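You operate a simulated robot arm through the tools that you are given. There is no shell and no other tool. Be economical: measure what you need, move in short steps, check, and stop when the job is done.

You run a simulated robot arm. Do the job below in one go: nothing can be reset, and whatever is moved stays where it is left.

Task
Tidy the door side drawer: divider into its slot, each box on its marked side.
Fine: the divider stands in the slotted block on the desk top, the two boxes beside it. The drawer ends shut. Where these are worked on the way, their far stop is far enough and under half their travel is too little: door side drawer.

Only the result counts: the job must be done as asked and must still hold three seconds after the hand-in. Knocking over, shifting, dropping, spilling or breaking anything else fails it.

Robot
A 7-joint arm with a fingered hand, fixed in place. Base frame: the origin is at the foot of the arm, x ahead of it, y to its left, z up. Units: mm, degrees, N and s.
With the tool pointing down near the work surface it reaches from about 200 to 800 mm from the base axis. Its first joint turns from -166.0 to 166.0 degrees. Payload 4.9 kg.
Tool frame: the origin (TCP) lies between the finger pads and is the grasp point; the fingertips stand 32 mm ahead of it; z points along the fingers, y is the line along which they close. The gripper opens to 192 mm. The gripper's body begins 89 mm behind the TCP. The gripper is a hand of 3 fingers: y runs from the thumb to the fingers, the wrist lies at [0, 0, -267] in the tool frame, and closing takes about 1.5 s.
Orientation is told as [roll, pitch, yaw] about the base's x, y, z axes, in that order, counted from this pose: with the fingers straight down and closing along the base's y, the tool's x points along the base's -x, its y along +y and its z along -z.

Tools
- The arm moves only by the tool apply_moves. Its argument "deltas" is a list that holds one entry, the list of rows, each a list of 6 numbers: the shift along the tool's x, y, z in units of 150 mm (1.0 is 150 mm), then the turn, a rotation vector about the tool's x, y, z in units of 120 degrees (1.0 is 120 degrees). In form: [[[tx, ty, tz, wx, wy, wz], ...]]. A call has 1 to 10 rows; each row is the pose to reach, as a shift and turn from the pose commanded when the call began, along the tool's axes at that moment. "fingers" is the closure in counts, from 0 (fully open) to 255 (shut), set as the call begins (left out, the last holds). A call with a number of a shift or a turn outside -1 to 1 is refused whole. Rows are played at 5 a second. More than 50 mm and 8.6 degrees between two rows, or a gripper value outside its range, and nothing of the call is played. A pose out of reach is approached as far as the arm can. The call stops where the force on the tool passes 40 N (or 10 N more than at its start, if that is more) or the arm is blocked; 0.2 s more then pass. Each finger travels about 153 mm/s and halts on what it meets, pressing with about 31 N; the grip force reading is that of the motor and also rises with nothing between the fingers. The clock runs only during rows and for 0.2 s after the last one: add rows that repeat a pose to give the fingers time. The reply holds the time, the measured pose of the TCP, the force on the tool along the base axes, the opening and the grip force, in the units named above and with some noise, with the torque about the TCP (base axes, N m) and any sound that the robot's microphone picked up, and new pictures: "views" is both (left out), scene, wrist or none.
- Cameras (640 x 400 px; columns grow to the right, rows downward): "scene" is fixed at [400.4, 650, 1150.1]; the picture's right is [-0.85, -0.52, 0.00], its down [-0.25, 0.41, -0.88] and it looks along [0.46, -0.75, -0.48] (base axes); focal length 223 px, centre (320, 200). "wrist" rides on the gripper at [80, -46, -113] in the tool frame; the picture's right is [0.50, 0.87, 0.00], its down [-0.67, 0.39, -0.63] and it looks along [-0.55, 0.32, 0.78] (tool axes); focal length 226 px, centre (320, 200). There is no depth. A picture from a camera that has moved, and an enlarged one, comes with that camera's place and axes in the base frame and with its lens.
- curl_fingers(finger1, finger2, thumb_bend): sets how far each is bent, from 0 (flat) to 1 (curled in); at 0.3 the hand is open as for a grip, at 0.7 the pads meet at the TCP. One left out holds its place. A second passes; each finger stops where it meets its share of the squeeze, and holds until it gets a number again. A gripper value or a shape takes the hand back. It gives what a move gives, with no picture; readings hold the bend of each and the force on the fingers (four entries, about 0 where the hand has none), thumb and palm.
- hand_shape(shape): the hand has 3 fingers and takes this shape, open, in about a second: jaw (thumb against the fingers, like two jaws); tri (thumb and two fingers); tip (a fingertip pinch); poke (one finger out to press); point (the index stretched); flat (the hand flat); cup (the hand cupped); fist (a fist). The gripper value then closes the fingers along that shape, each until it touches; the sizes above hold for jaw. It gives what a move gives, with no picture.
- inspect(camera, box): a new picture of the part [left, top, right, bottom] of that camera's present view, enlarged. It takes no simulated time.
- job_done(): hands the job in; it is judged then, once.

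Work in short steps. Places have to be worked out from the pictures, the camera data and where the tool is seen: move nearer, look again, correct. Check each grasp and each placing, and mend what went wrong. You have 120 turns and 200 pictures in all, those below and enlarged ones among them. Open the gripper and draw the arm clear of the work before you hand the job in, unless the task says otherwise; then end with one line.

The tools are called after ">>>" as name(argument=value, ...) on one line, values as JSON. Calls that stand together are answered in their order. apply_moves: Moves the arm, as the interface text tells. Its arguments: {"type":"object","properties":{"deltas":{"type":"array","items":{"type":"array","items":{"type":"array","items":{"type":"number"}}}},"fingers":{"type":"number"},"views":{"type":"string","enum":["both","scene","wrist","none"]}},"required":["deltas"]} The other tools are called the same way: hand_shape (shape) gives the hand a shape; curl_fingers (finger1, finger2, thumb_bend) moves the fingers one by one; inspect (camera, box) takes an enlarged picture of a part of a camera's view; job_done () hands the job in.

At the start:

```text
clock: 0.0
eef_pos: [529.2, 347.9, 1055.8]
ee_rot: [0.1, -0.1, 0.0]
force: [0.1, 0.1, 0.0]
moment: [0.0, -0.01, 0.02]
finger_gap: 192.2
gripper_force: 0.1
shape: jaw
bend: [0.3, 0.3, 0.3]
finger forces: [0.1, 0.1, 0.0, 0.1, 0.0, 0.1]
```

scene: 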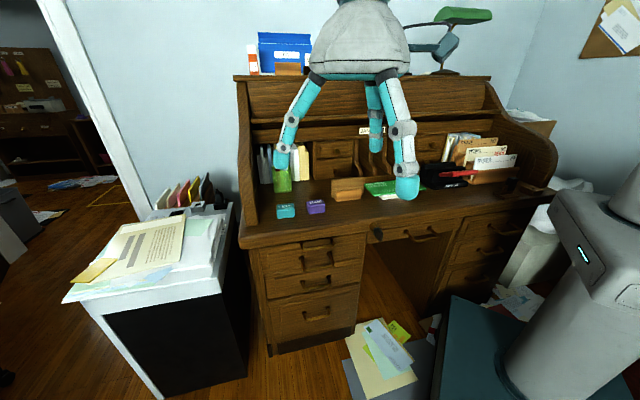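
wrist: 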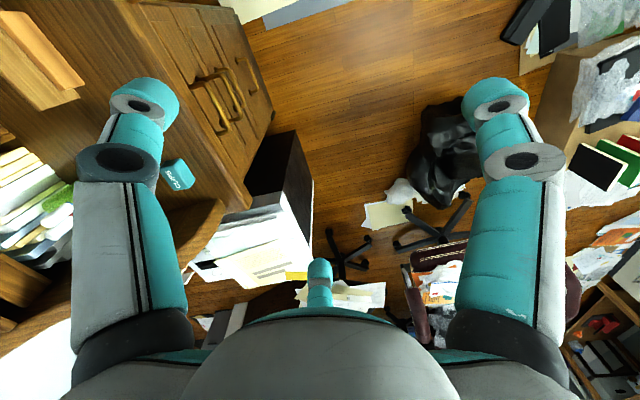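

I start by enlarging the desk and the drawer stack in the scene view.

>>> inspect(camera="scene", box=[230, 120, 420, 240])

>>> inspect(camera="scene", box=[240, 220, 400, 350])

>>> inspect(camera="scene", box=[350, 200, 560, 330])

```text
3.33 times, centred on (325, 180) of scene
camera zoom: at [400.4, 650.0, 1150.1], right [-0.85, -0.52, 0.0], down [-0.25, 0.41, -0.88], along [0.46, -0.75, -0.48], focal length 742 px, centre (303, 267)
```

zoom: 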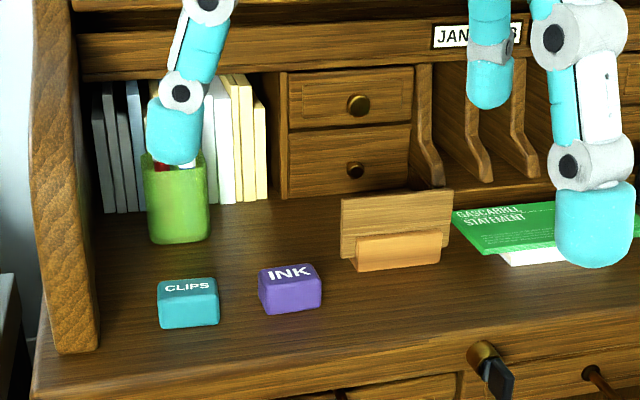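

```text
3.08 times, centred on (320, 285) of scene
camera zoom: at [400.4, 650.0, 1150.1], right [-0.85, -0.52, 0.0], down [-0.25, 0.41, -0.88], along [0.46, -0.75, -0.48], focal length 685 px, centre (320, -62)
```

zoom: 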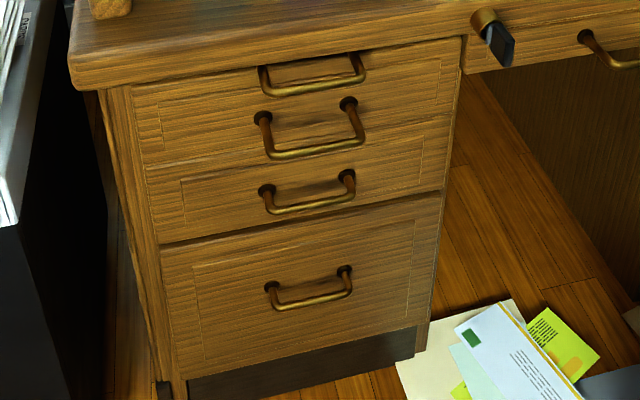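

```text
3.05 times, centred on (455, 265) of scene
camera zoom: at [400.4, 650.0, 1150.1], right [-0.85, -0.52, 0.0], down [-0.25, 0.41, -0.88], along [0.46, -0.75, -0.48], focal length 679 px, centre (-91, 2)
```

zoom: 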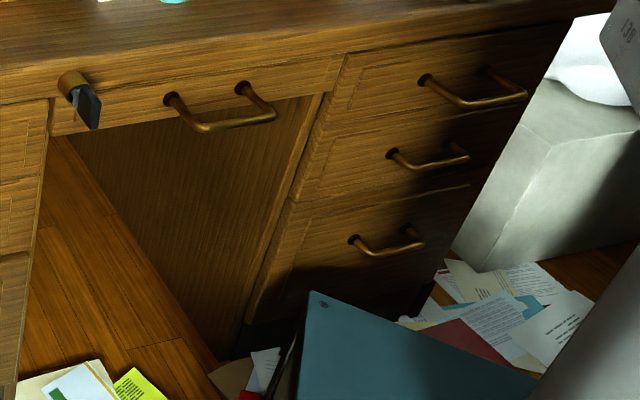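

The desk front runs diagonally through the workspace (clips box at about (833,167,757)). I yaw the hand by -75° so that the wrist camera faces the desk.

>>> apply_moves(deltas=[[[0, 0, 0, 0, 0, 0.0667], [0, 0, 0, 0, 0, 0.1333], [0, 0, 0, 0, 0, 0.2], [0, 0, 0, 0, 0, 0.2667], [0, 0, 0, 0, 0, 0.3333], [0, 0, 0, 0, 0, 0.4], [0, 0, 0, 0, 0, 0.4667], [0, 0, 0, 0, 0, 0.5333], [0, 0, 0, 0, 0, 0.6], [0, 0, 0, 0, 0, 0.625]]])

```text
clock: 2.2
eef_pos: [528.9, 347.3, 1054.5]
ee_rot: [0.1, -0.1, -75.1]
force: [-0.1, -1.0, 0.2]
moment: [-0.03, 0.0, -0.03]
finger_gap: 191.8
gripper_force: 0.0
shape: jaw
bend: [0.3, 0.3, 0.3]
finger forces: [0.0, 0.1, 0.1, 0.0, 0.1, 0.1]
camera wrist: at [464.2, 411.9, 1167.2], right [0.71, 0.71, 0.0], down [0.55, -0.55, 0.63], along [0.45, -0.45, -0.78], focal length 226 px, centre (320, 200)
```

scene: 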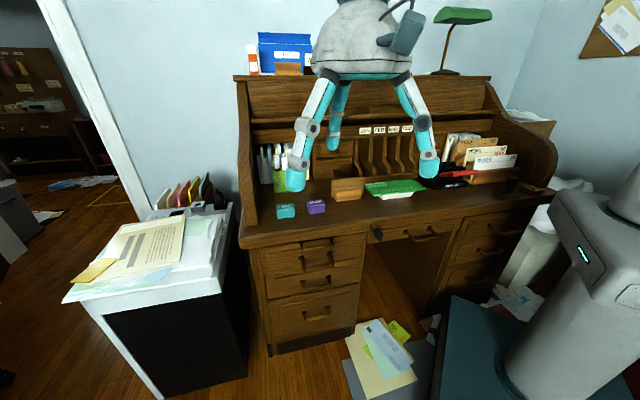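
wrist: 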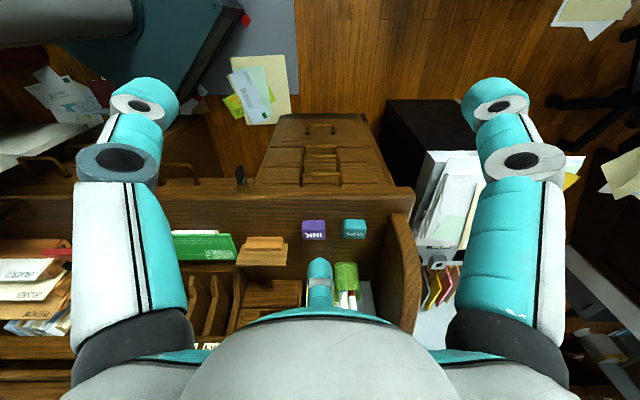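

The desk edge is aligned with the picture, so it runs along (0.71,0.71). I enlarge the desk and drawers.

>>> inspect(camera="wrist", box=[230, 100, 430, 225])

>>> inspect(camera="wrist", box=[220, 180, 420, 305])

```text
3.20 times, centred on (330, 162) of wrist
camera zoom: at [464.2, 411.9, 1167.2], right [0.71, 0.71, 0.0], down [0.55, -0.55, 0.63], along [0.45, -0.45, -0.78], focal length 723 px, centre (288, 320)
```

zoom: 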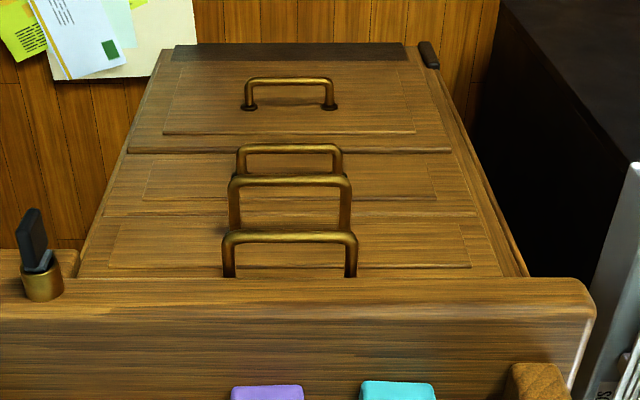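

```text
3.20 times, centred on (320, 242) of wrist
camera zoom: at [464.2, 411.9, 1167.2], right [0.71, 0.71, 0.0], down [0.55, -0.55, 0.63], along [0.45, -0.45, -0.78], focal length 723 px, centre (320, 64)
```

zoom: 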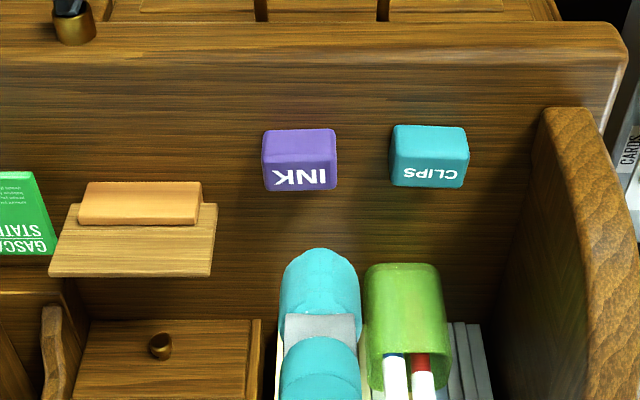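

Handles lie around s≈620 along the edge, just under the desk front. I lower the hand in front of the desk and tilt it 50° so the camera looks straight at the drawer fronts.

>>> apply_moves(deltas=[[[0.123, -0.071, 0.165, -0.0347, -0.06, 0], [0.247, -0.142, 0.33, -0.0694, -0.12, 0], [0.37, -0.213, 0.495, -0.104, -0.18, 0], [0.493, -0.285, 0.66, -0.139, -0.24, 0], [0.617, -0.356, 0.825, -0.1735, -0.3, 0], [0.74, -0.427, 0.99, -0.208, -0.361, 0]]], views="wrist")

```text
clock: 3.6
eef_pos: [440.3, 439.9, 906.8]
ee_rot: [31.0, -41.4, -87.1]
force: [0.4, 0.8, 0.6]
moment: [0.03, 0.03, -0.03]
finger_gap: 191.9
gripper_force: 0.1
shape: jaw
bend: [0.3, 0.3, 0.3]
finger forces: [0.0, 0.1, 0.1, 0.1, 0.0, 0.1]
camera wrist: at [337.1, 542.0, 906.8], right [0.71, 0.71, 0.0], down [0.01, -0.01, 1.0], along [0.71, -0.71, -0.01], focal length 226 px, centre (320, 200)
```

wrist: 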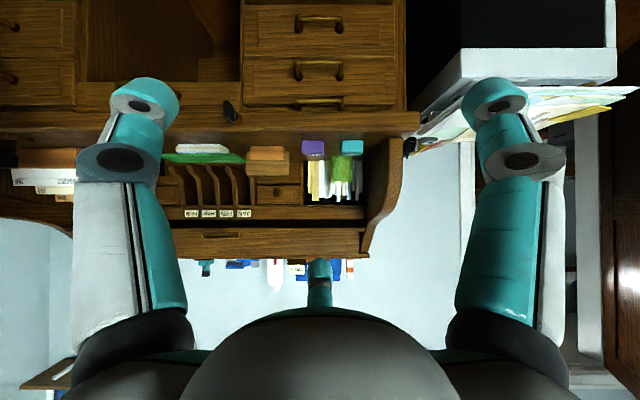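

The camera is now level and square to the desk (picture upside down). I enlarge the pedestal and the centre drawer.

>>> inspect(camera="wrist", box=[210, 0, 430, 138])

>>> inspect(camera="wrist", box=[220, 90, 380, 190])

```text
2.90 times, centred on (320, 69) of wrist
camera zoom: at [337.1, 542.0, 906.8], right [0.71, 0.71, 0.0], down [0.01, -0.01, 1.0], along [0.71, -0.71, -0.01], focal length 655 px, centre (320, 580)
```

zoom: 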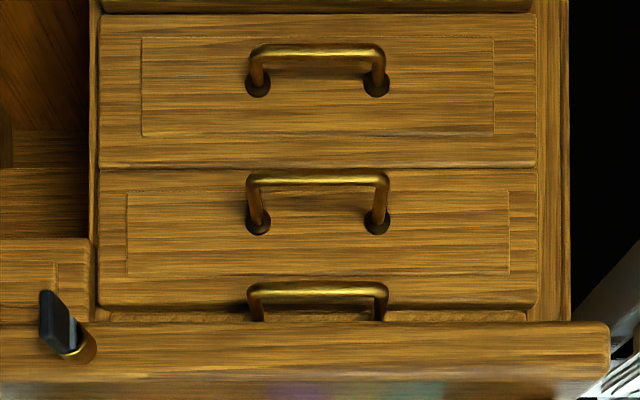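

```text
4.00 times, centred on (300, 140) of wrist
camera zoom: at [337.1, 542.0, 906.8], right [0.71, 0.71, 0.0], down [0.01, -0.01, 1.0], along [0.71, -0.71, -0.01], focal length 904 px, centre (400, 440)
```

zoom: 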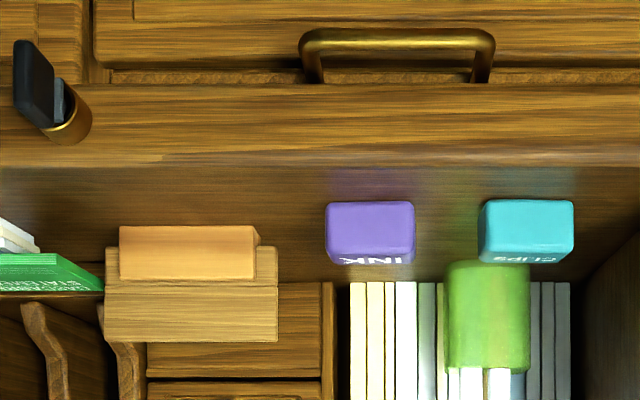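

The top handle belongs to a thin slide under the desktop. The upper drawer of the door-side pedestal has the second handle, at about d=-333, z≈611. I roll the hand -120° about its axis so that the thumb comes above and the fingers below for gripping the horizontal bar.

>>> apply_moves(deltas=[[[0, 0, 0, 0, 0, -0.0667], [0, 0, 0, 0, 0, -0.1333], [0, 0, 0, 0, 0, -0.2], [0, 0, 0, 0, 0, -0.2667], [0, 0, 0, 0, 0, -0.3333], [0, 0, 0, 0, 0, -0.4], [0, 0, 0, 0, 0, -0.4667], [0, 0, 0, 0, 0, -0.5333], [0, 0, 0, 0, 0, -0.6]]], views="none")

>>> apply_moves(deltas=[[[0, 0, 0, 0, 0, -0.0667], [0, 0, 0, 0, 0, -0.1333], [0, 0, 0, 0, 0, -0.2], [0, 0, 0, 0, 0, -0.2667], [0, 0, 0, 0, 0, -0.3333], [0, 0, 0, 0, 0, -0.4]]], views="wrist")

```text
clock: 5.6
eef_pos: [438.0, 438.1, 907.0]
ee_rot: [-38.6, -34.6, 9.6]
force: [0.2, 0.2, -0.9]
moment: [0.0, 0.01, 0.02]
finger_gap: 191.8
gripper_force: 0.1
shape: jaw
bend: [0.3, 0.3, 0.3]
finger forces: [0.0, 0.1, 0.1, 0.0, 0.0, 0.0]
```

```text
clock: 7.0
eef_pos: [438.5, 438.6, 907.1]
ee_rot: [-49.9, 0.2, 44.9]
force: [0.6, -0.2, 0.1]
moment: [0.01, 0.01, 0.02]
finger_gap: 192.1
gripper_force: 0.0
shape: jaw
bend: [0.3, 0.3, 0.3]
finger forces: [0.0, 0.0, 0.0, 0.0, 0.0, 0.0]
camera wrist: at [342.3, 421.4, 1013.4], right [-0.75, 0.04, -0.66], down [-0.04, 0.99, 0.11], along [0.66, 0.11, -0.74], focal length 226 px, centre (320, 200)
```

wrist: 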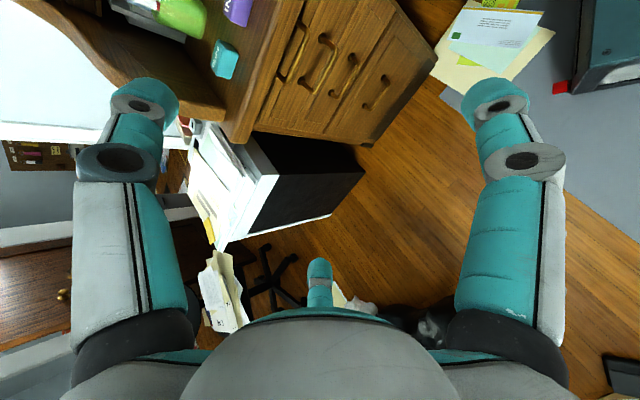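

The orientation is as planned (thumb on top). I half-close the fingers to see how this hand closes before using it on the handle.

>>> apply_moves(deltas=[[[0, 0, 0, 0, 0, 0], [0, 0, 0, 0.0667, 0, 0], [0, 0, 0, 0.0833, 0, 0], [0, 0, 0, 0.0833, 0, 0]]], fingers=150, views="both")

```text
clock: 8.0
eef_pos: [437.4, 439.5, 905.7]
ee_rot: [-59.9, 0.0, 45.1]
force: [0.4, -0.5, 0.0]
moment: [-0.02, 0.03, 0.03]
finger_gap: 79.3
gripper_force: 0.0
shape: jaw
bend: [0.41, 0.41, 0.7]
finger forces: [0.1, 0.1, 0.0, 0.1, 0.1, 0.0]
camera wrist: at [329.0, 434.0, 1001.9], right [-0.66, -0.05, -0.75], down [-0.05, 1.0, -0.02], along [0.75, 0.02, -0.66], focal length 226 px, centre (320, 200)
```

scene: 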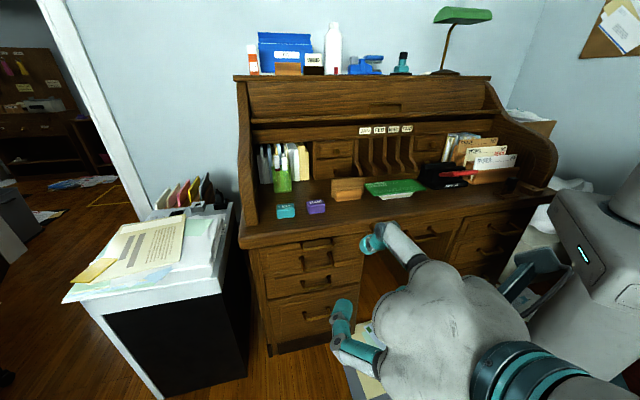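
wrist: 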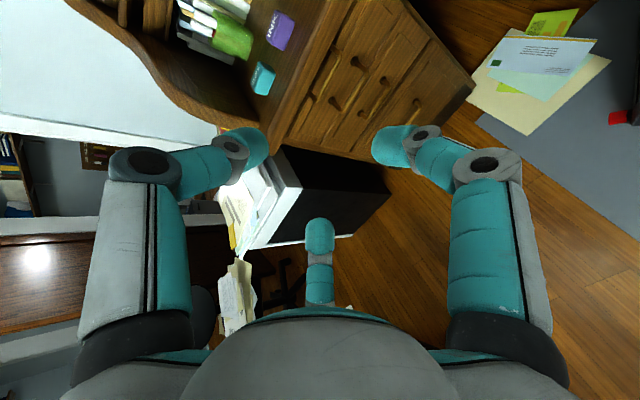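

The gap is 79 mm at 150. I close further to see where the tips meet.

>>> apply_moves(deltas=[[[0, 0, 0, 0, 0, 0], [0, 0, 0, 0, 0, 0], [0, 0, 0, 0, 0, 0], [0, 0, 0, 0, 0, 0], [0, 0, 0, 0, 0, 0], [0, 0, 0, 0, 0, 0], [0, 0, 0, 0, 0, 0]]], fingers=255, views="both")

>>> inspect(camera="scene", box=[300, 190, 500, 315])

```text
clock: 9.6
eef_pos: [437.2, 439.2, 906.2]
ee_rot: [-60.0, 0.0, 45.0]
force: [-0.2, 0.2, -0.4]
moment: [-0.01, -0.01, -0.01]
finger_gap: 0.2
gripper_force: 31.4
shape: jaw
bend: [0.7, 0.7, 0.7]
finger forces: [0.1, 0.0, 0.0, 0.1, 0.0, 0.0]
camera wrist: at [329.1, 433.9, 1001.9], right [-0.66, -0.05, -0.75], down [-0.05, 1.0, -0.02], along [0.75, 0.02, -0.66], focal length 226 px, centre (320, 200)
```

scene: 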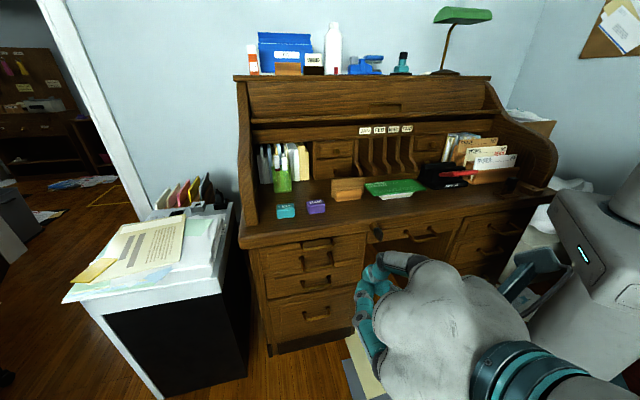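
wrist: 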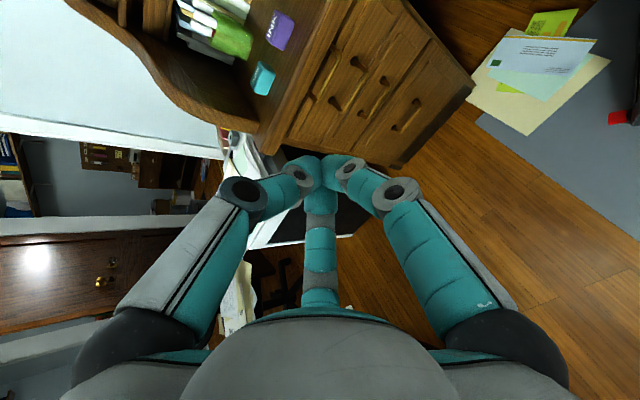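

```text
3.20 times, centred on (400, 252) of scene
camera zoom: at [400.4, 650.0, 1150.1], right [-0.85, -0.52, 0.0], down [-0.25, 0.41, -0.88], along [0.46, -0.75, -0.48], focal length 713 px, centre (64, 32)
```

zoom: 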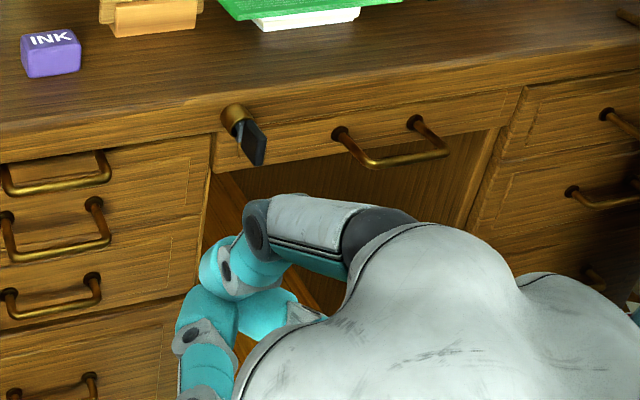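

All three tips meet at the TCP with the knuckles bulging outward, so a level approach is needed to keep clear of the slide's handle above. I bring the tool level and lower it in front of the drawers with the fingers at a gap of about 60 mm.

>>> apply_moves(deltas=[[[0, 0.167, 0.212, 0.0625, 0, 0], [0, 0.333, 0.423, 0.125, 0, 0], [0, 0.5, 0.635, 0.1875, 0, 0], [0, 0.667, 0.847, 0.25, 0, 0]]], fingers=175, views="none")

>>> apply_moves(deltas=[[[0, 0.32, 0.2, 0, 0, 0], [0, 0.64, 0.4, 0, 0, 0], [0, 0.9667, 0.6, 0, 0, 0], [0, 0.9667, 0.8, 0, 0, 0]]], views="both")

```text
clock: 10.6
eef_pos: [482.2, 395.3, 757.6]
ee_rot: [-90.1, -0.2, 44.9]
force: [1.3, 1.1, 2.0]
moment: [0.06, 0.11, -0.08]
finger_gap: 59.9
gripper_force: 0.0
shape: jaw
bend: [0.47, 0.47, 0.7]
finger forces: [0.1, 0.0, 0.1, 0.0, 0.1, 0.0]
```

```text
refused: row 1 steps farther than a row can; nothing moved
```

Pose is as intended; the step was slightly too large, so I repeat it in smaller rows.

>>> apply_moves(deltas=[[[0, 0.24, 0.16, 0, 0, 0], [0, 0.48, 0.32, 0, 0, 0], [0, 0.72, 0.48, 0, 0, 0], [0, 0.9667, 0.64, 0, 0, 0], [0, 0.9667, 0.8, 0, 0, 0]]], views="both")

>>> inspect(camera="wrist", box=[160, 0, 480, 200])

```text
clock: 11.8
eef_pos: [566.6, 308.5, 609.4]
ee_rot: [-90.0, 0.1, 45.0]
force: [-0.2, -0.6, -0.5]
moment: [-0.02, -0.01, -0.01]
finger_gap: 60.0
gripper_force: 0.0
shape: jaw
bend: [0.47, 0.47, 0.7]
finger forces: [0.1, 0.1, 0.0, 0.0, 0.0, 0.1]
camera wrist: at [430.4, 331.9, 654.5], right [-0.35, -0.35, -0.87], down [0.03, 0.92, -0.39], along [0.93, -0.16, -0.32], focal length 226 px, centre (320, 200)
```

scene: 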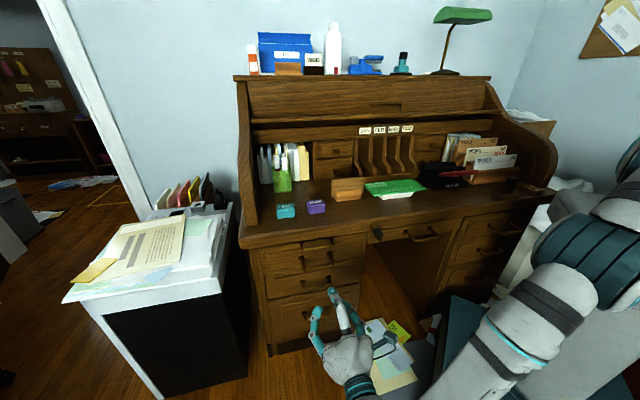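
wrist: 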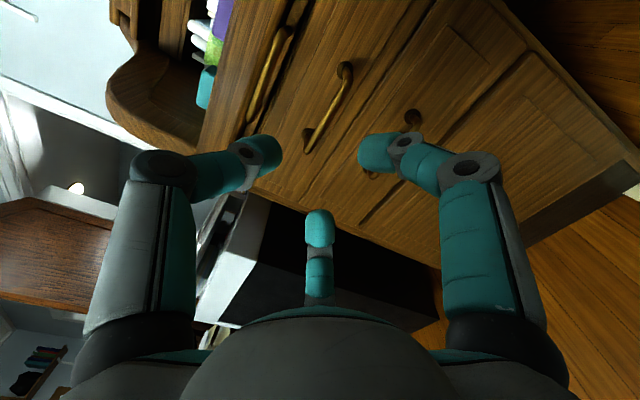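

```text
2.00 times, centred on (320, 100) of wrist
camera zoom: at [430.4, 331.9, 654.5], right [-0.35, -0.35, -0.87], down [0.03, 0.92, -0.39], along [0.93, -0.16, -0.32], focal length 452 px, centre (320, 400)
```

zoom: 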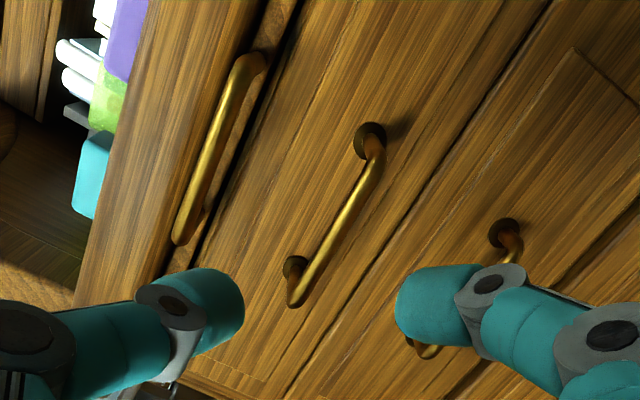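

Triangulating, the bar of the upper drawer's handle is at about s=618, d≈-350, z≈597. I go 11 mm lower and 115 mm forward, then look again.

>>> apply_moves(deltas=[[[0, 0.08, 0.2, 0, 0, 0], [0, 0.08, 0.4, 0, 0, 0], [0, 0.08, 0.6, 0, 0, 0], [0, 0.08, 0.767, 0, 0, 0]]], views="wrist")

>>> inspect(camera="scene", box=[250, 220, 410, 320])

>>> inspect(camera="wrist", box=[200, 30, 440, 180])

```text
clock: 12.8
eef_pos: [649.7, 227.8, 598.6]
ee_rot: [-90.0, 0.0, 45.0]
force: [-0.3, 0.1, 1.0]
moment: [-0.01, 0.0, -0.03]
finger_gap: 59.7
gripper_force: 0.1
shape: jaw
bend: [0.47, 0.47, 0.7]
finger forces: [0.0, 0.0, 0.0, 0.0, 0.1, 0.0]
camera wrist: at [513.6, 250.5, 644.8], right [-0.35, -0.35, -0.87], down [0.03, 0.92, -0.39], along [0.93, -0.16, -0.32], focal length 226 px, centre (320, 200)
```

wrist: 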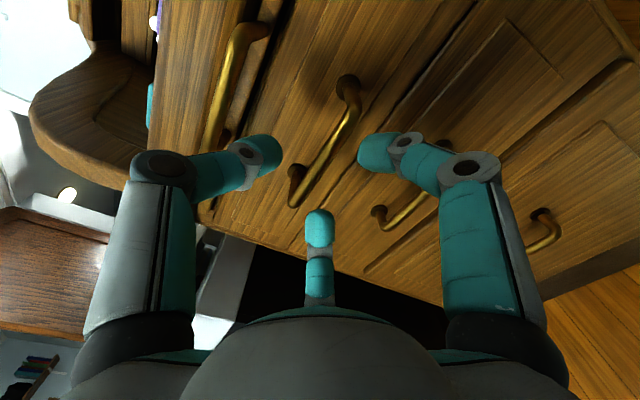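

```text
4.00 times, centred on (330, 270) of scene
camera zoom: at [400.4, 650.0, 1150.1], right [-0.85, -0.52, 0.0], down [-0.25, 0.41, -0.88], along [0.46, -0.75, -0.48], focal length 891 px, centre (280, -80)
```

zoom: 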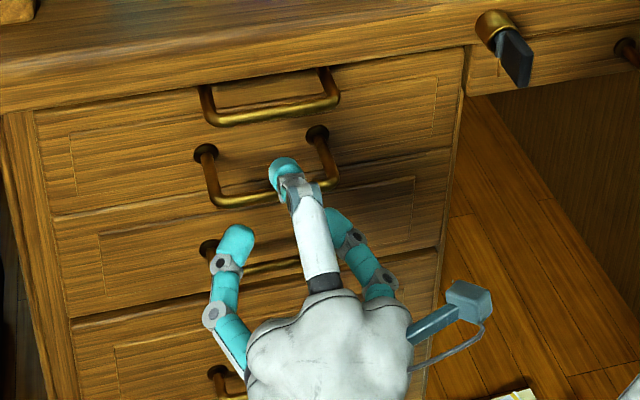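

```text
2.67 times, centred on (320, 105) of wrist
camera zoom: at [513.6, 250.5, 644.8], right [-0.35, -0.35, -0.87], down [0.03, 0.92, -0.39], along [0.93, -0.16, -0.32], focal length 603 px, centre (320, 453)
```

zoom: 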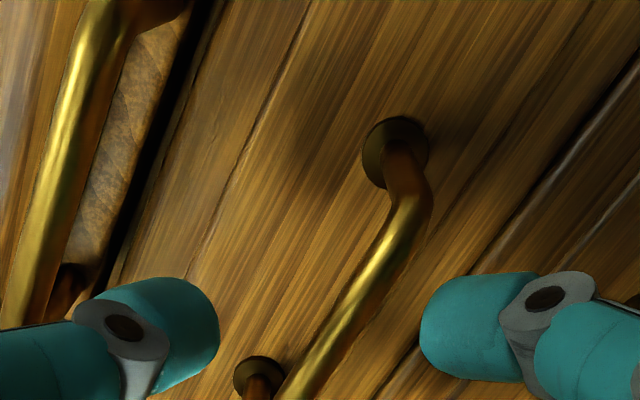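

The handle is well framed between thumb and fingers. I advance 48 mm so the bar lies at the TCP.

>>> apply_moves(deltas=[[[0, 0.013, 0.16, 0, 0, 0], [0, 0.013, 0.32, 0, 0, 0]]], views="wrist")

>>> inspect(camera="scene", box=[270, 225, 390, 300])

```text
clock: 13.4
eef_pos: [682.8, 193.8, 598.2]
ee_rot: [-90.1, 0.2, 45.0]
force: [0.4, 1.0, 1.0]
moment: [0.0, 0.0, 0.0]
finger_gap: 60.0
gripper_force: 0.0
shape: jaw
bend: [0.47, 0.47, 0.7]
finger forces: [0.0, 0.0, 0.0, 0.1, 0.0, 0.1]
camera wrist: at [547.1, 216.9, 642.3], right [-0.35, -0.35, -0.87], down [0.03, 0.92, -0.39], along [0.93, -0.16, -0.32], focal length 226 px, centre (320, 200)
```

wrist: 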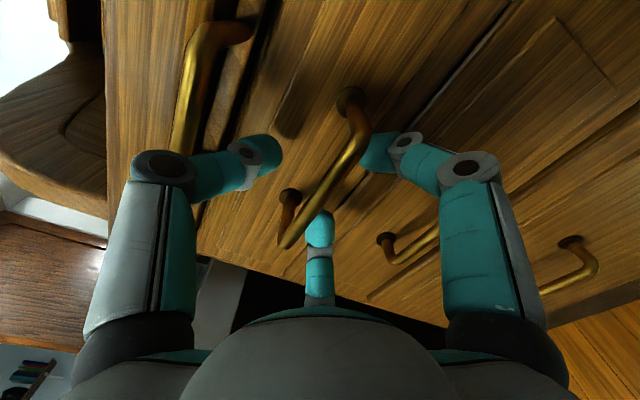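

```text
5.33 times, centred on (330, 262) of scene
camera zoom: at [400.4, 650.0, 1150.1], right [-0.85, -0.52, 0.0], down [-0.25, 0.41, -0.88], along [0.46, -0.75, -0.48], focal length 1188 px, centre (267, -133)
```

zoom: 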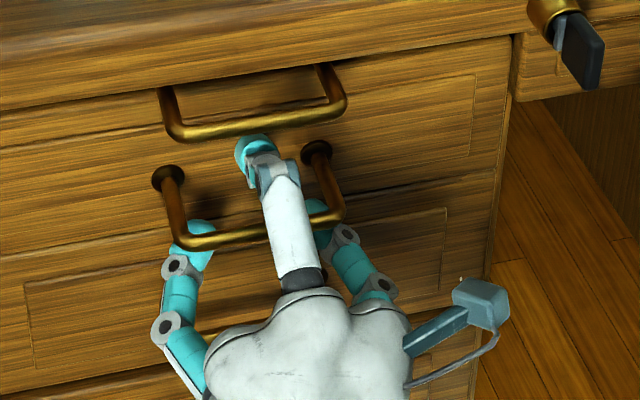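

The bar now almost crosses the TCP. I advance 12 mm more and close on it.

>>> apply_moves(deltas=[[[0, 0, 0.08, 0, 0, 0], [0, 0, 0.08, 0, 0, 0]]], views="none")

>>> apply_moves(deltas=[[[0, 0, 0, 0, 0, 0], [0, 0, 0, 0, 0, 0], [0, 0, 0, 0, 0, 0], [0, 0, 0, 0, 0, 0], [0, 0, 0, 0, 0, 0]]], fingers=255, views="wrist")

>>> inspect(camera="scene", box=[270, 225, 390, 300])

```text
clock: 14.0
eef_pos: [689.7, 185.9, 595.3]
ee_rot: [-90.0, 0.1, 44.9]
force: [-0.5, -0.1, -0.3]
moment: [0.01, 0.03, -0.03]
finger_gap: 60.2
gripper_force: 0.0
shape: jaw
bend: [0.47, 0.47, 0.7]
finger forces: [0.0, 0.1, 0.0, 0.1, 0.0, 0.0]
```

```text
clock: 15.2
eef_pos: [690.1, 185.9, 596.8]
ee_rot: [-90.1, 0.1, 45.1]
force: [0.5, 0.4, -0.3]
moment: [0.01, 0.0, 0.01]
finger_gap: 0.0
gripper_force: 30.9
shape: jaw
bend: [0.7, 0.7, 0.7]
finger forces: [0.0, 0.0, 0.0, 0.1, 0.1, 0.1]
camera wrist: at [554.0, 208.9, 642.2], right [-0.35, -0.35, -0.87], down [0.03, 0.92, -0.39], along [0.93, -0.16, -0.32], focal length 226 px, centre (320, 200)
```

wrist: 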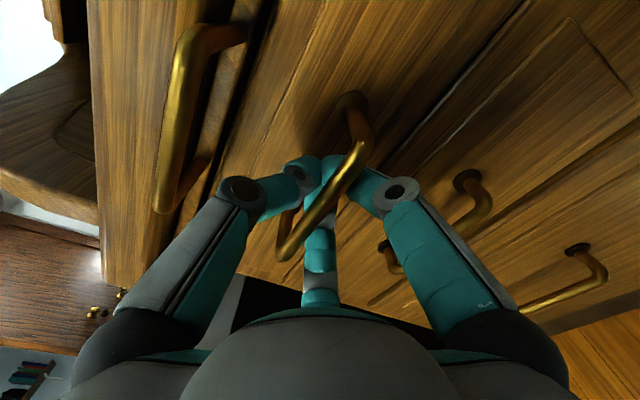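

```text
5.33 times, centred on (330, 262) of scene
camera zoom: at [400.4, 650.0, 1150.1], right [-0.85, -0.52, 0.0], down [-0.25, 0.41, -0.88], along [0.46, -0.75, -0.48], focal length 1188 px, centre (267, -133)
```

zoom: 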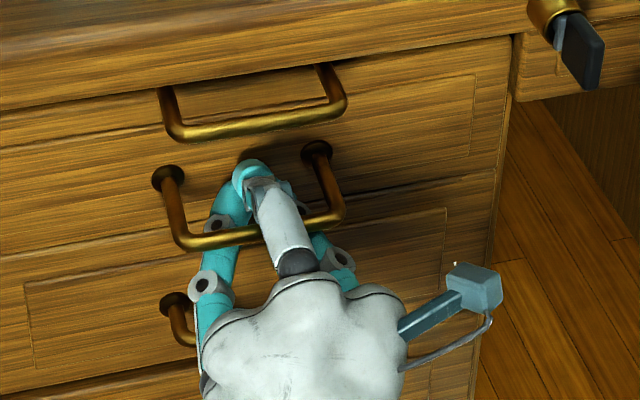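

The fingers have met behind the bar, so the handle is caged. I pull straight back.

>>> apply_moves(deltas=[[[0, 0, -0.1, 0, 0, 0], [0, 0, -0.2, 0, 0, 0], [0, 0, -0.3, 0, 0, 0], [0, 0, -0.4, 0, 0, 0], [0, 0, -0.5, 0, 0, 0]]], views="scene")

```text
clock: 16.4
eef_pos: [638.1, 238.7, 597.5]
ee_rot: [-90.1, -0.1, 45.1]
force: [1.4, 1.0, 2.3]
moment: [0.01, 0.01, 0.0]
finger_gap: 0.0
gripper_force: 31.1
shape: jaw
bend: [0.7, 0.7, 0.7]
finger forces: [0.1, 0.2, 0.0, 0.0, 0.0, 0.0]
```

scene: 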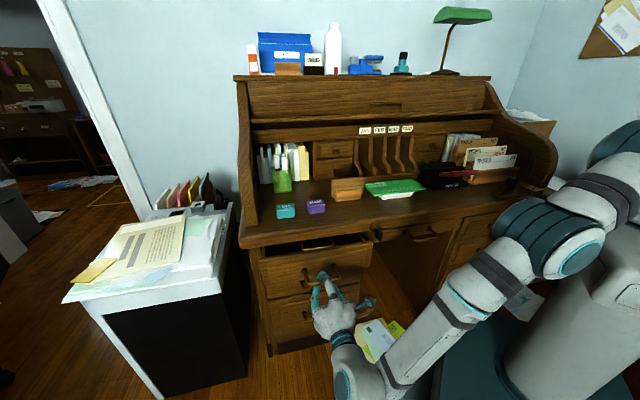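

The drawer slides freely. I keep pulling to its far stop.

>>> apply_moves(deltas=[[[0, 0, -0.15, 0, 0, 0], [0, 0, -0.3, 0, 0, 0], [0, 0, -0.45, 0, 0, 0], [0, 0, -0.6, 0, 0, 0], [0, 0, -0.75, 0, 0, 0], [0, 0, -0.9, 0, 0, 0]]], views="scene")

```text
clock: 17.8
eef_pos: [561.2, 323.8, 604.7]
ee_rot: [-88.9, -0.9, 43.0]
force: [-6.4, -3.4, -24.3]
moment: [0.12, 0.04, 0.05]
finger_gap: 0.0
gripper_force: 31.3
shape: jaw
bend: [0.7, 0.7, 0.7]
finger forces: [13.6, 9.2, 0.1, 0.0, 0.0, 0.0]
stopped in row 6: the force on the tool passed its limit at 45 N (the readings are from after the stop); the commanded pose is now the measured one
```

scene: 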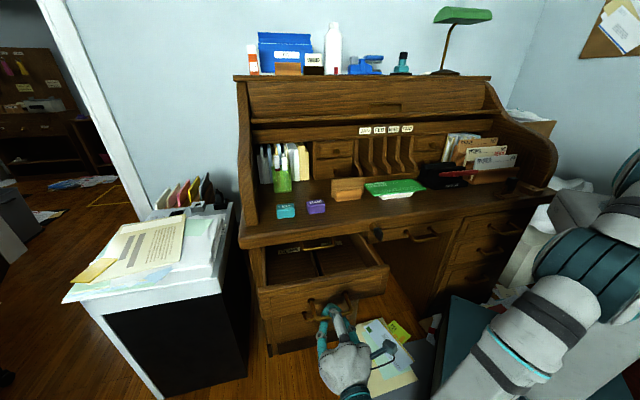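

The drawer hit its far stop (about 180 mm travel). I look inside.

>>> inspect(camera="scene", box=[240, 220, 400, 320])

```text
4.00 times, centred on (320, 270) of scene
camera zoom: at [400.4, 650.0, 1150.1], right [-0.85, -0.52, 0.0], down [-0.25, 0.41, -0.88], along [0.46, -0.75, -0.48], focal length 891 px, centre (320, -80)
```

zoom: 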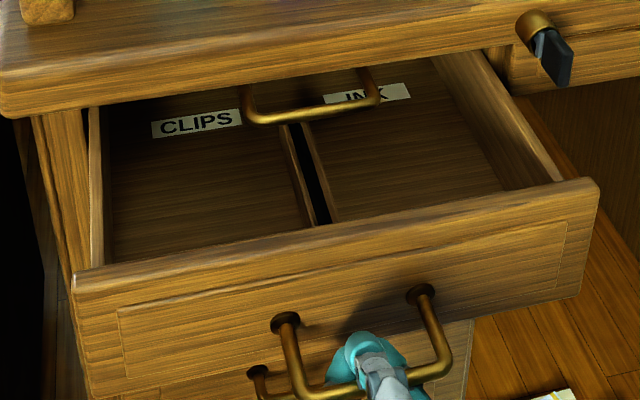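

Inside there is a slot running front to back between two rails, CLIPS on the door side and INK on the other. I ease off, open the fingers and back away.

>>> apply_moves(deltas=[[[0, 0, 0.06, 0, 0, 0], [0, 0, 0.06, 0, 0, 0], [0, 0, 0.06, 0, 0, 0], [0, 0, 0.06, 0, 0, 0]]], fingers=175, views="none")

>>> apply_moves(deltas=[[[0, 0, -0.15, 0, 0, 0], [0, 0, -0.3, 0, 0, 0], [0, 0, -0.5, 0, 0, 0], [0, 0, -0.75, 0, 0, 0], [0, 0, -1.0, 0, 0, 0]]], views="wrist")

>>> inspect(camera="scene", box=[240, 220, 400, 320])

```text
clock: 18.8
eef_pos: [567.0, 318.5, 606.9]
ee_rot: [-89.1, -1.1, 43.1]
force: [0.7, -0.5, 0.3]
moment: [-0.01, 0.02, 0.0]
finger_gap: 59.7
gripper_force: 0.1
shape: jaw
bend: [0.47, 0.47, 0.7]
finger forces: [0.0, 0.0, 0.1, 0.0, 0.0, 0.0]
```

```text
clock: 19.4
eef_pos: [560.4, 347.7, 629.6]
ee_rot: [-87.2, -3.2, 40.4]
force: [-10.8, -12.2, -32.0]
moment: [-0.1, 0.6, -0.09]
finger_gap: 65.1
gripper_force: 0.1
shape: jaw
bend: [0.4, 0.47, 0.7]
finger forces: [12.7, 19.4, 0.0, 0.1, 0.1, 0.1]
stopped in row 3: the force on the tool passed its limit at 62 N (the readings are from after the stop); the commanded pose is now the measured one
camera wrist: at [427.4, 377.0, 676.7], right [-0.37, -0.26, -0.89], down [0.1, 0.94, -0.32], along [0.92, -0.21, -0.32], focal length 226 px, centre (320, 200)
```

wrist: 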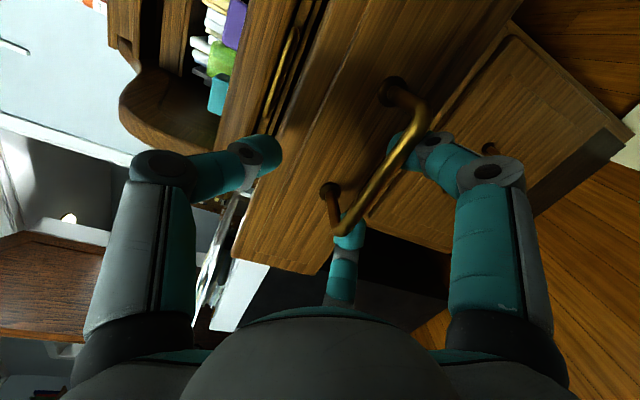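

```text
4.00 times, centred on (320, 270) of scene
camera zoom: at [400.4, 650.0, 1150.1], right [-0.85, -0.52, 0.0], down [-0.25, 0.41, -0.88], along [0.46, -0.75, -0.48], focal length 891 px, centre (320, -80)
```

zoom: 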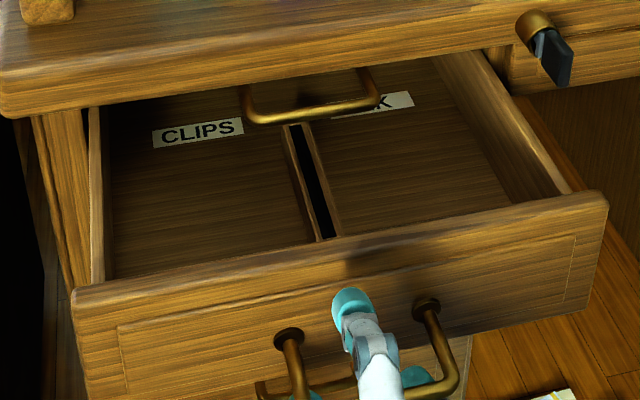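

The two lower fingers are still hooked behind the bar. I move forward a little and down, opening wider.

>>> apply_moves(deltas=[[[0, 0, 0.1, 0, 0, 0], [0, 0.1, 0.12, 0, 0, 0], [0, 0.2, 0.12, 0, 0, 0], [0, 0.2, 0.12, 0, 0, 0], [0, 0.2, 0.12, 0, 0, 0]]], fingers=120, views="wrist")

>>> inspect(camera="scene", box=[240, 220, 400, 320])

```text
clock: 20.8
eef_pos: [596.3, 358.8, 661.8]
ee_rot: [-85.6, -8.5, 39.6]
force: [-11.3, -13.7, -30.1]
moment: [0.32, -1.06, 0.32]
finger_gap: 115.3
gripper_force: 0.1
shape: jaw
bend: [0.16, 0.35, 0.7]
finger forces: [30.1, 0.0, 0.0, 0.0, 0.1, 0.1]
out of reach, approached as far as the arm can: row 2, 3, 4, 5
stopped in row 5: the arm was blocked; the commanded pose is now the measured one
camera wrist: at [459.5, 385.4, 703.1], right [-0.32, -0.18, -0.93], down [0.13, 0.96, -0.23], along [0.94, -0.2, -0.29], focal length 226 px, centre (320, 200)
```

wrist: 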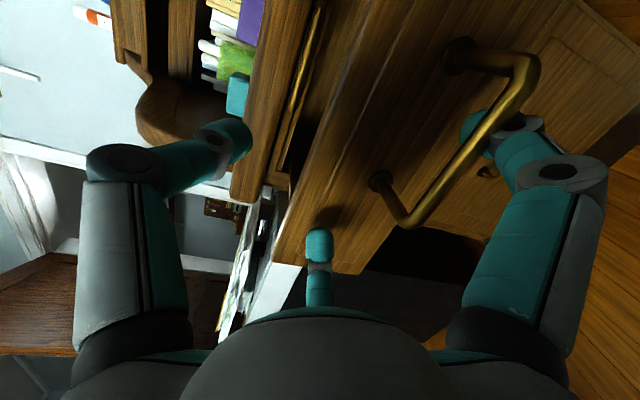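

```text
4.00 times, centred on (320, 270) of scene
camera zoom: at [400.4, 650.0, 1150.1], right [-0.85, -0.52, 0.0], down [-0.25, 0.41, -0.88], along [0.46, -0.75, -0.48], focal length 891 px, centre (320, -80)
```

zoom: 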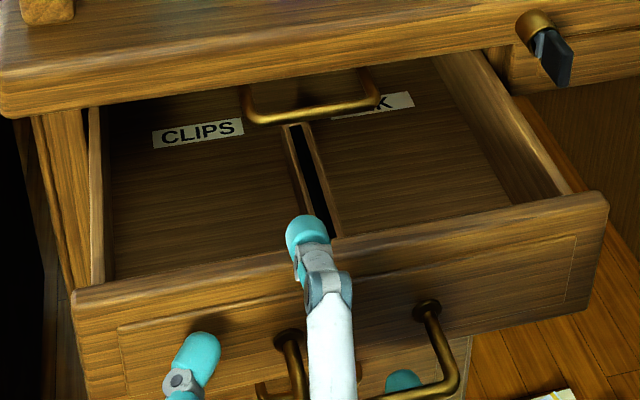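

Finger 1 is still pressed behind the bar. I straighten finger 1 so that it swings down out of the handle.

>>> curl_fingers(finger1=0, finger2=0.1)

>>> inspect(camera="wrist", box=[320, 20, 640, 220])

```text
clock: 21.8
eef_pos: [597.1, 359.8, 664.2]
ee_rot: [-85.9, -8.8, 40.0]
force: [-0.4, -0.7, 0.7]
moment: [-0.02, 0.0, -0.01]
finger_gap: 165.7
gripper_force: 0.0
shape: fingers
bend: [0.01, 0.1, 0.7]
finger forces: [0.0, 0.1, 0.0, 0.1, 0.0, 0.0]
```

```text
2.00 times, centred on (480, 120) of wrist
camera zoom: at [460.2, 387.1, 705.9], right [-0.32, -0.18, -0.93], down [0.13, 0.96, -0.23], along [0.94, -0.19, -0.28], focal length 452 px, centre (0, 360)
```

zoom: 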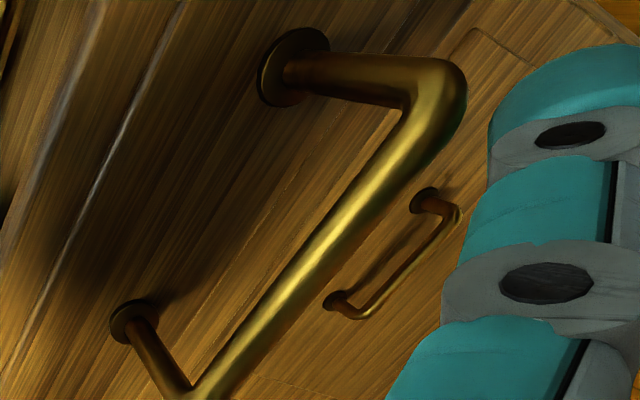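

Released, with no force on the tool. I back straight out.

>>> apply_moves(deltas=[[[0, 0, -0.1, 0, 0, 0], [0, 0, -0.3, 0, 0, 0], [0, 0, -0.5, 0, 0, 0], [0, 0, -0.7, 0, 0, 0], [0, 0, -0.9, 0, 0, 0]]], views="scene")

```text
clock: 23.0
eef_pos: [492.0, 431.3, 689.7]
ee_rot: [-85.9, -8.7, 39.8]
force: [0.9, -0.2, 0.6]
moment: [0.01, -0.04, 0.06]
finger_gap: 166.0
gripper_force: 0.0
shape: fingers
bend: [0.0, 0.1, 0.7]
finger forces: [0.0, 0.0, 0.0, 0.0, 0.0, 0.0]
out of reach, approached as far as the arm can: row 2, 3, 4, 5
```

scene: 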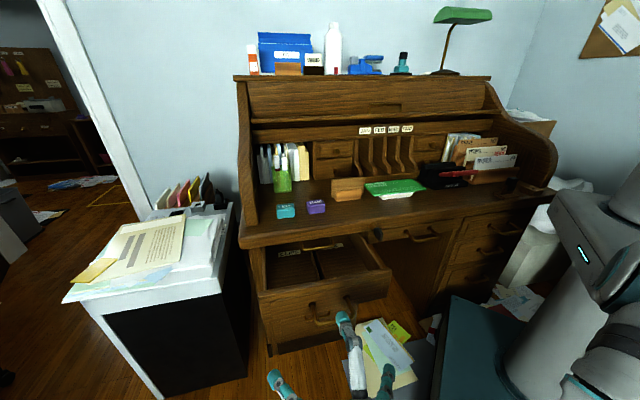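

The drawer stays open and the hand is clear. I raise the hand and turn it back to pointing down.

>>> apply_moves(deltas=[[[0, -0.1, 0, -0.0667, 0, 0], [0, -0.2, 0, -0.1333, 0, 0], [0, -0.3, 0, -0.2, 0, 0], [0, -0.4, 0, -0.2667, 0, 0], [0, -0.5, 0, -0.3333, 0, 0], [0, -0.6, 0, -0.4, 0, 0], [0, -0.7, 0, -0.4667, 0, 0], [0, -0.8, 0, -0.5333, 0, 0], [0, -0.9, 0, -0.6, 0, 0], [0, -1.0, 0, -0.6667, 0, 0]]], fingers=0, views="none")

```text
clock: 25.2
eef_pos: [483.9, 409.4, 835.5]
ee_rot: [-5.9, -8.7, 39.8]
force: [0.3, -0.5, -0.5]
moment: [-0.01, 0.0, 0.02]
finger_gap: 192.4
gripper_force: 0.0
shape: jaw
bend: [0.3, 0.3, 0.3]
finger forces: [0.1, 0.0, 0.0, 0.0, 0.1, 0.0]
```

The hand points roughly down now. I yaw to about -45° while rising, so the wrist camera looks into the drawer and at the desk.

>>> apply_moves(deltas=[[[0, 0, -0.05, 0, 0, 0.07], [0, 0, -0.1, 0, 0, 0.14], [0, 0, -0.15, 0, 0, 0.21], [0, 0, -0.2, 0, 0, 0.28], [0, 0, -0.25, 0, 0, 0.35], [0, 0, -0.3, 0, 0, 0.42], [0, 0, -0.35, 0, 0, 0.49], [0, 0, -0.4, 0, 0, 0.56], [0, 0, -0.45, 0, 0, 0.63], [0, 0, -0.5, 0, 0, 0.7]]], views="none")

```text
clock: 27.4
eef_pos: [470.1, 408.9, 911.7]
ee_rot: [8.0, -6.7, -45.1]
force: [0.0, 0.9, -0.4]
moment: [0.01, 0.0, -0.02]
finger_gap: 192.0
gripper_force: 0.0
shape: jaw
bend: [0.3, 0.3, 0.3]
finger forces: [0.1, 0.0, 0.0, 0.0, 0.1, 0.0]
```

I level the tool and shift it toward the desk for a look into the drawer.

>>> apply_moves(deltas=[[[-0.2, 0, 0, 0.033, 0.028, 0], [-0.4, 0, 0, 0.0667, 0.0558, 0], [-0.58, 0, 0, 0.0667, 0.0558, 0]]], views="both")

>>> inspect(camera="scene", box=[240, 220, 400, 320])

>>> inspect(camera="wrist", box=[200, 60, 440, 210])

```text
clock: 28.2
eef_pos: [530.8, 351.1, 920.6]
ee_rot: [0.0, 0.0, -44.5]
force: [0.9, -0.1, -0.2]
moment: [0.0, -0.02, -0.01]
finger_gap: 192.0
gripper_force: 0.0
shape: jaw
bend: [0.3, 0.3, 0.3]
finger forces: [0.1, 0.0, 0.0, 0.0, 0.0, 0.1]
camera wrist: at [441.4, 371.9, 1032.0], right [0.25, 0.97, 0.0], down [0.75, -0.19, 0.63], along [0.61, -0.16, -0.78], focal length 226 px, centre (320, 200)
```

scene: 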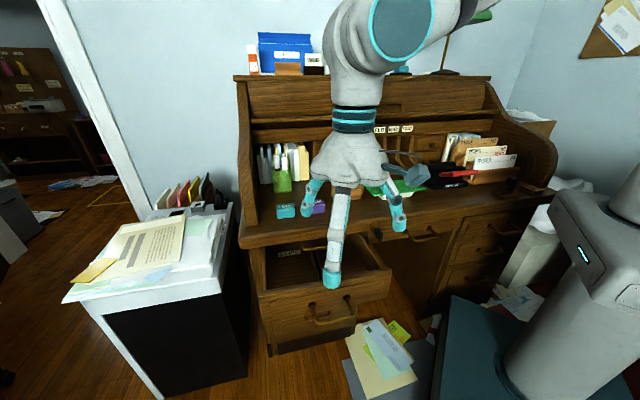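
wrist: 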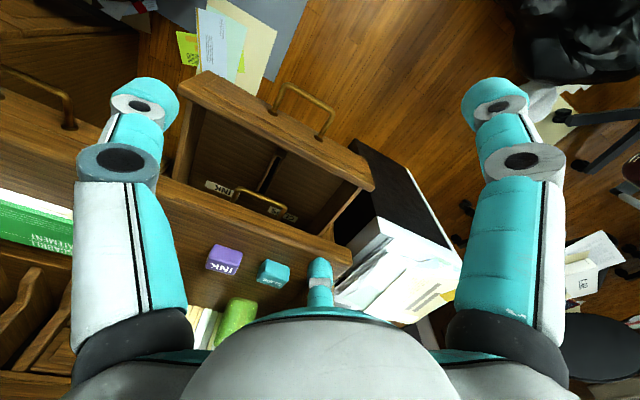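

```text
4.00 times, centred on (320, 270) of scene
camera zoom: at [400.4, 650.0, 1150.1], right [-0.85, -0.52, 0.0], down [-0.25, 0.41, -0.88], along [0.46, -0.75, -0.48], focal length 891 px, centre (320, -80)
```

zoom: 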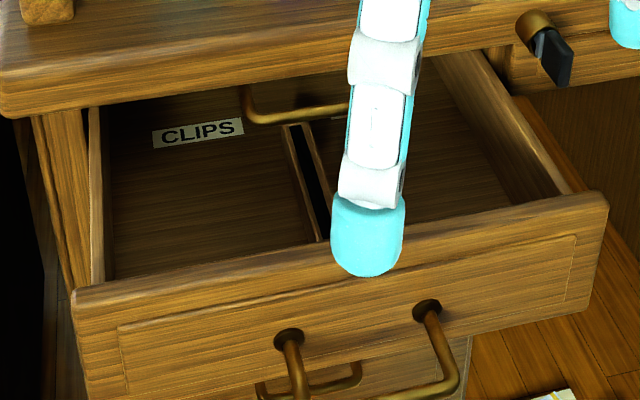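

```text
2.67 times, centred on (320, 135) of wrist
camera zoom: at [441.4, 371.9, 1032.0], right [0.25, 0.97, 0.0], down [0.75, -0.19, 0.63], along [0.61, -0.16, -0.78], focal length 603 px, centre (320, 373)
```

zoom: 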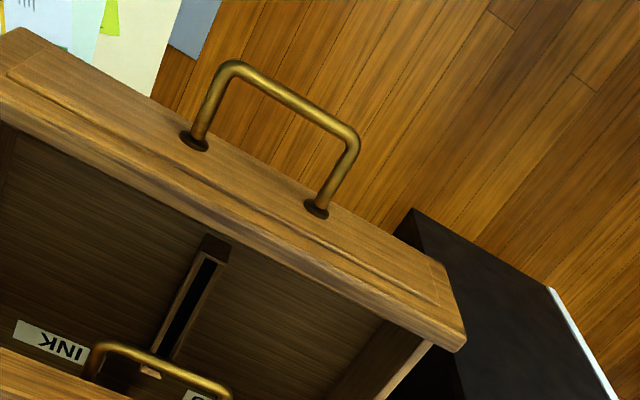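

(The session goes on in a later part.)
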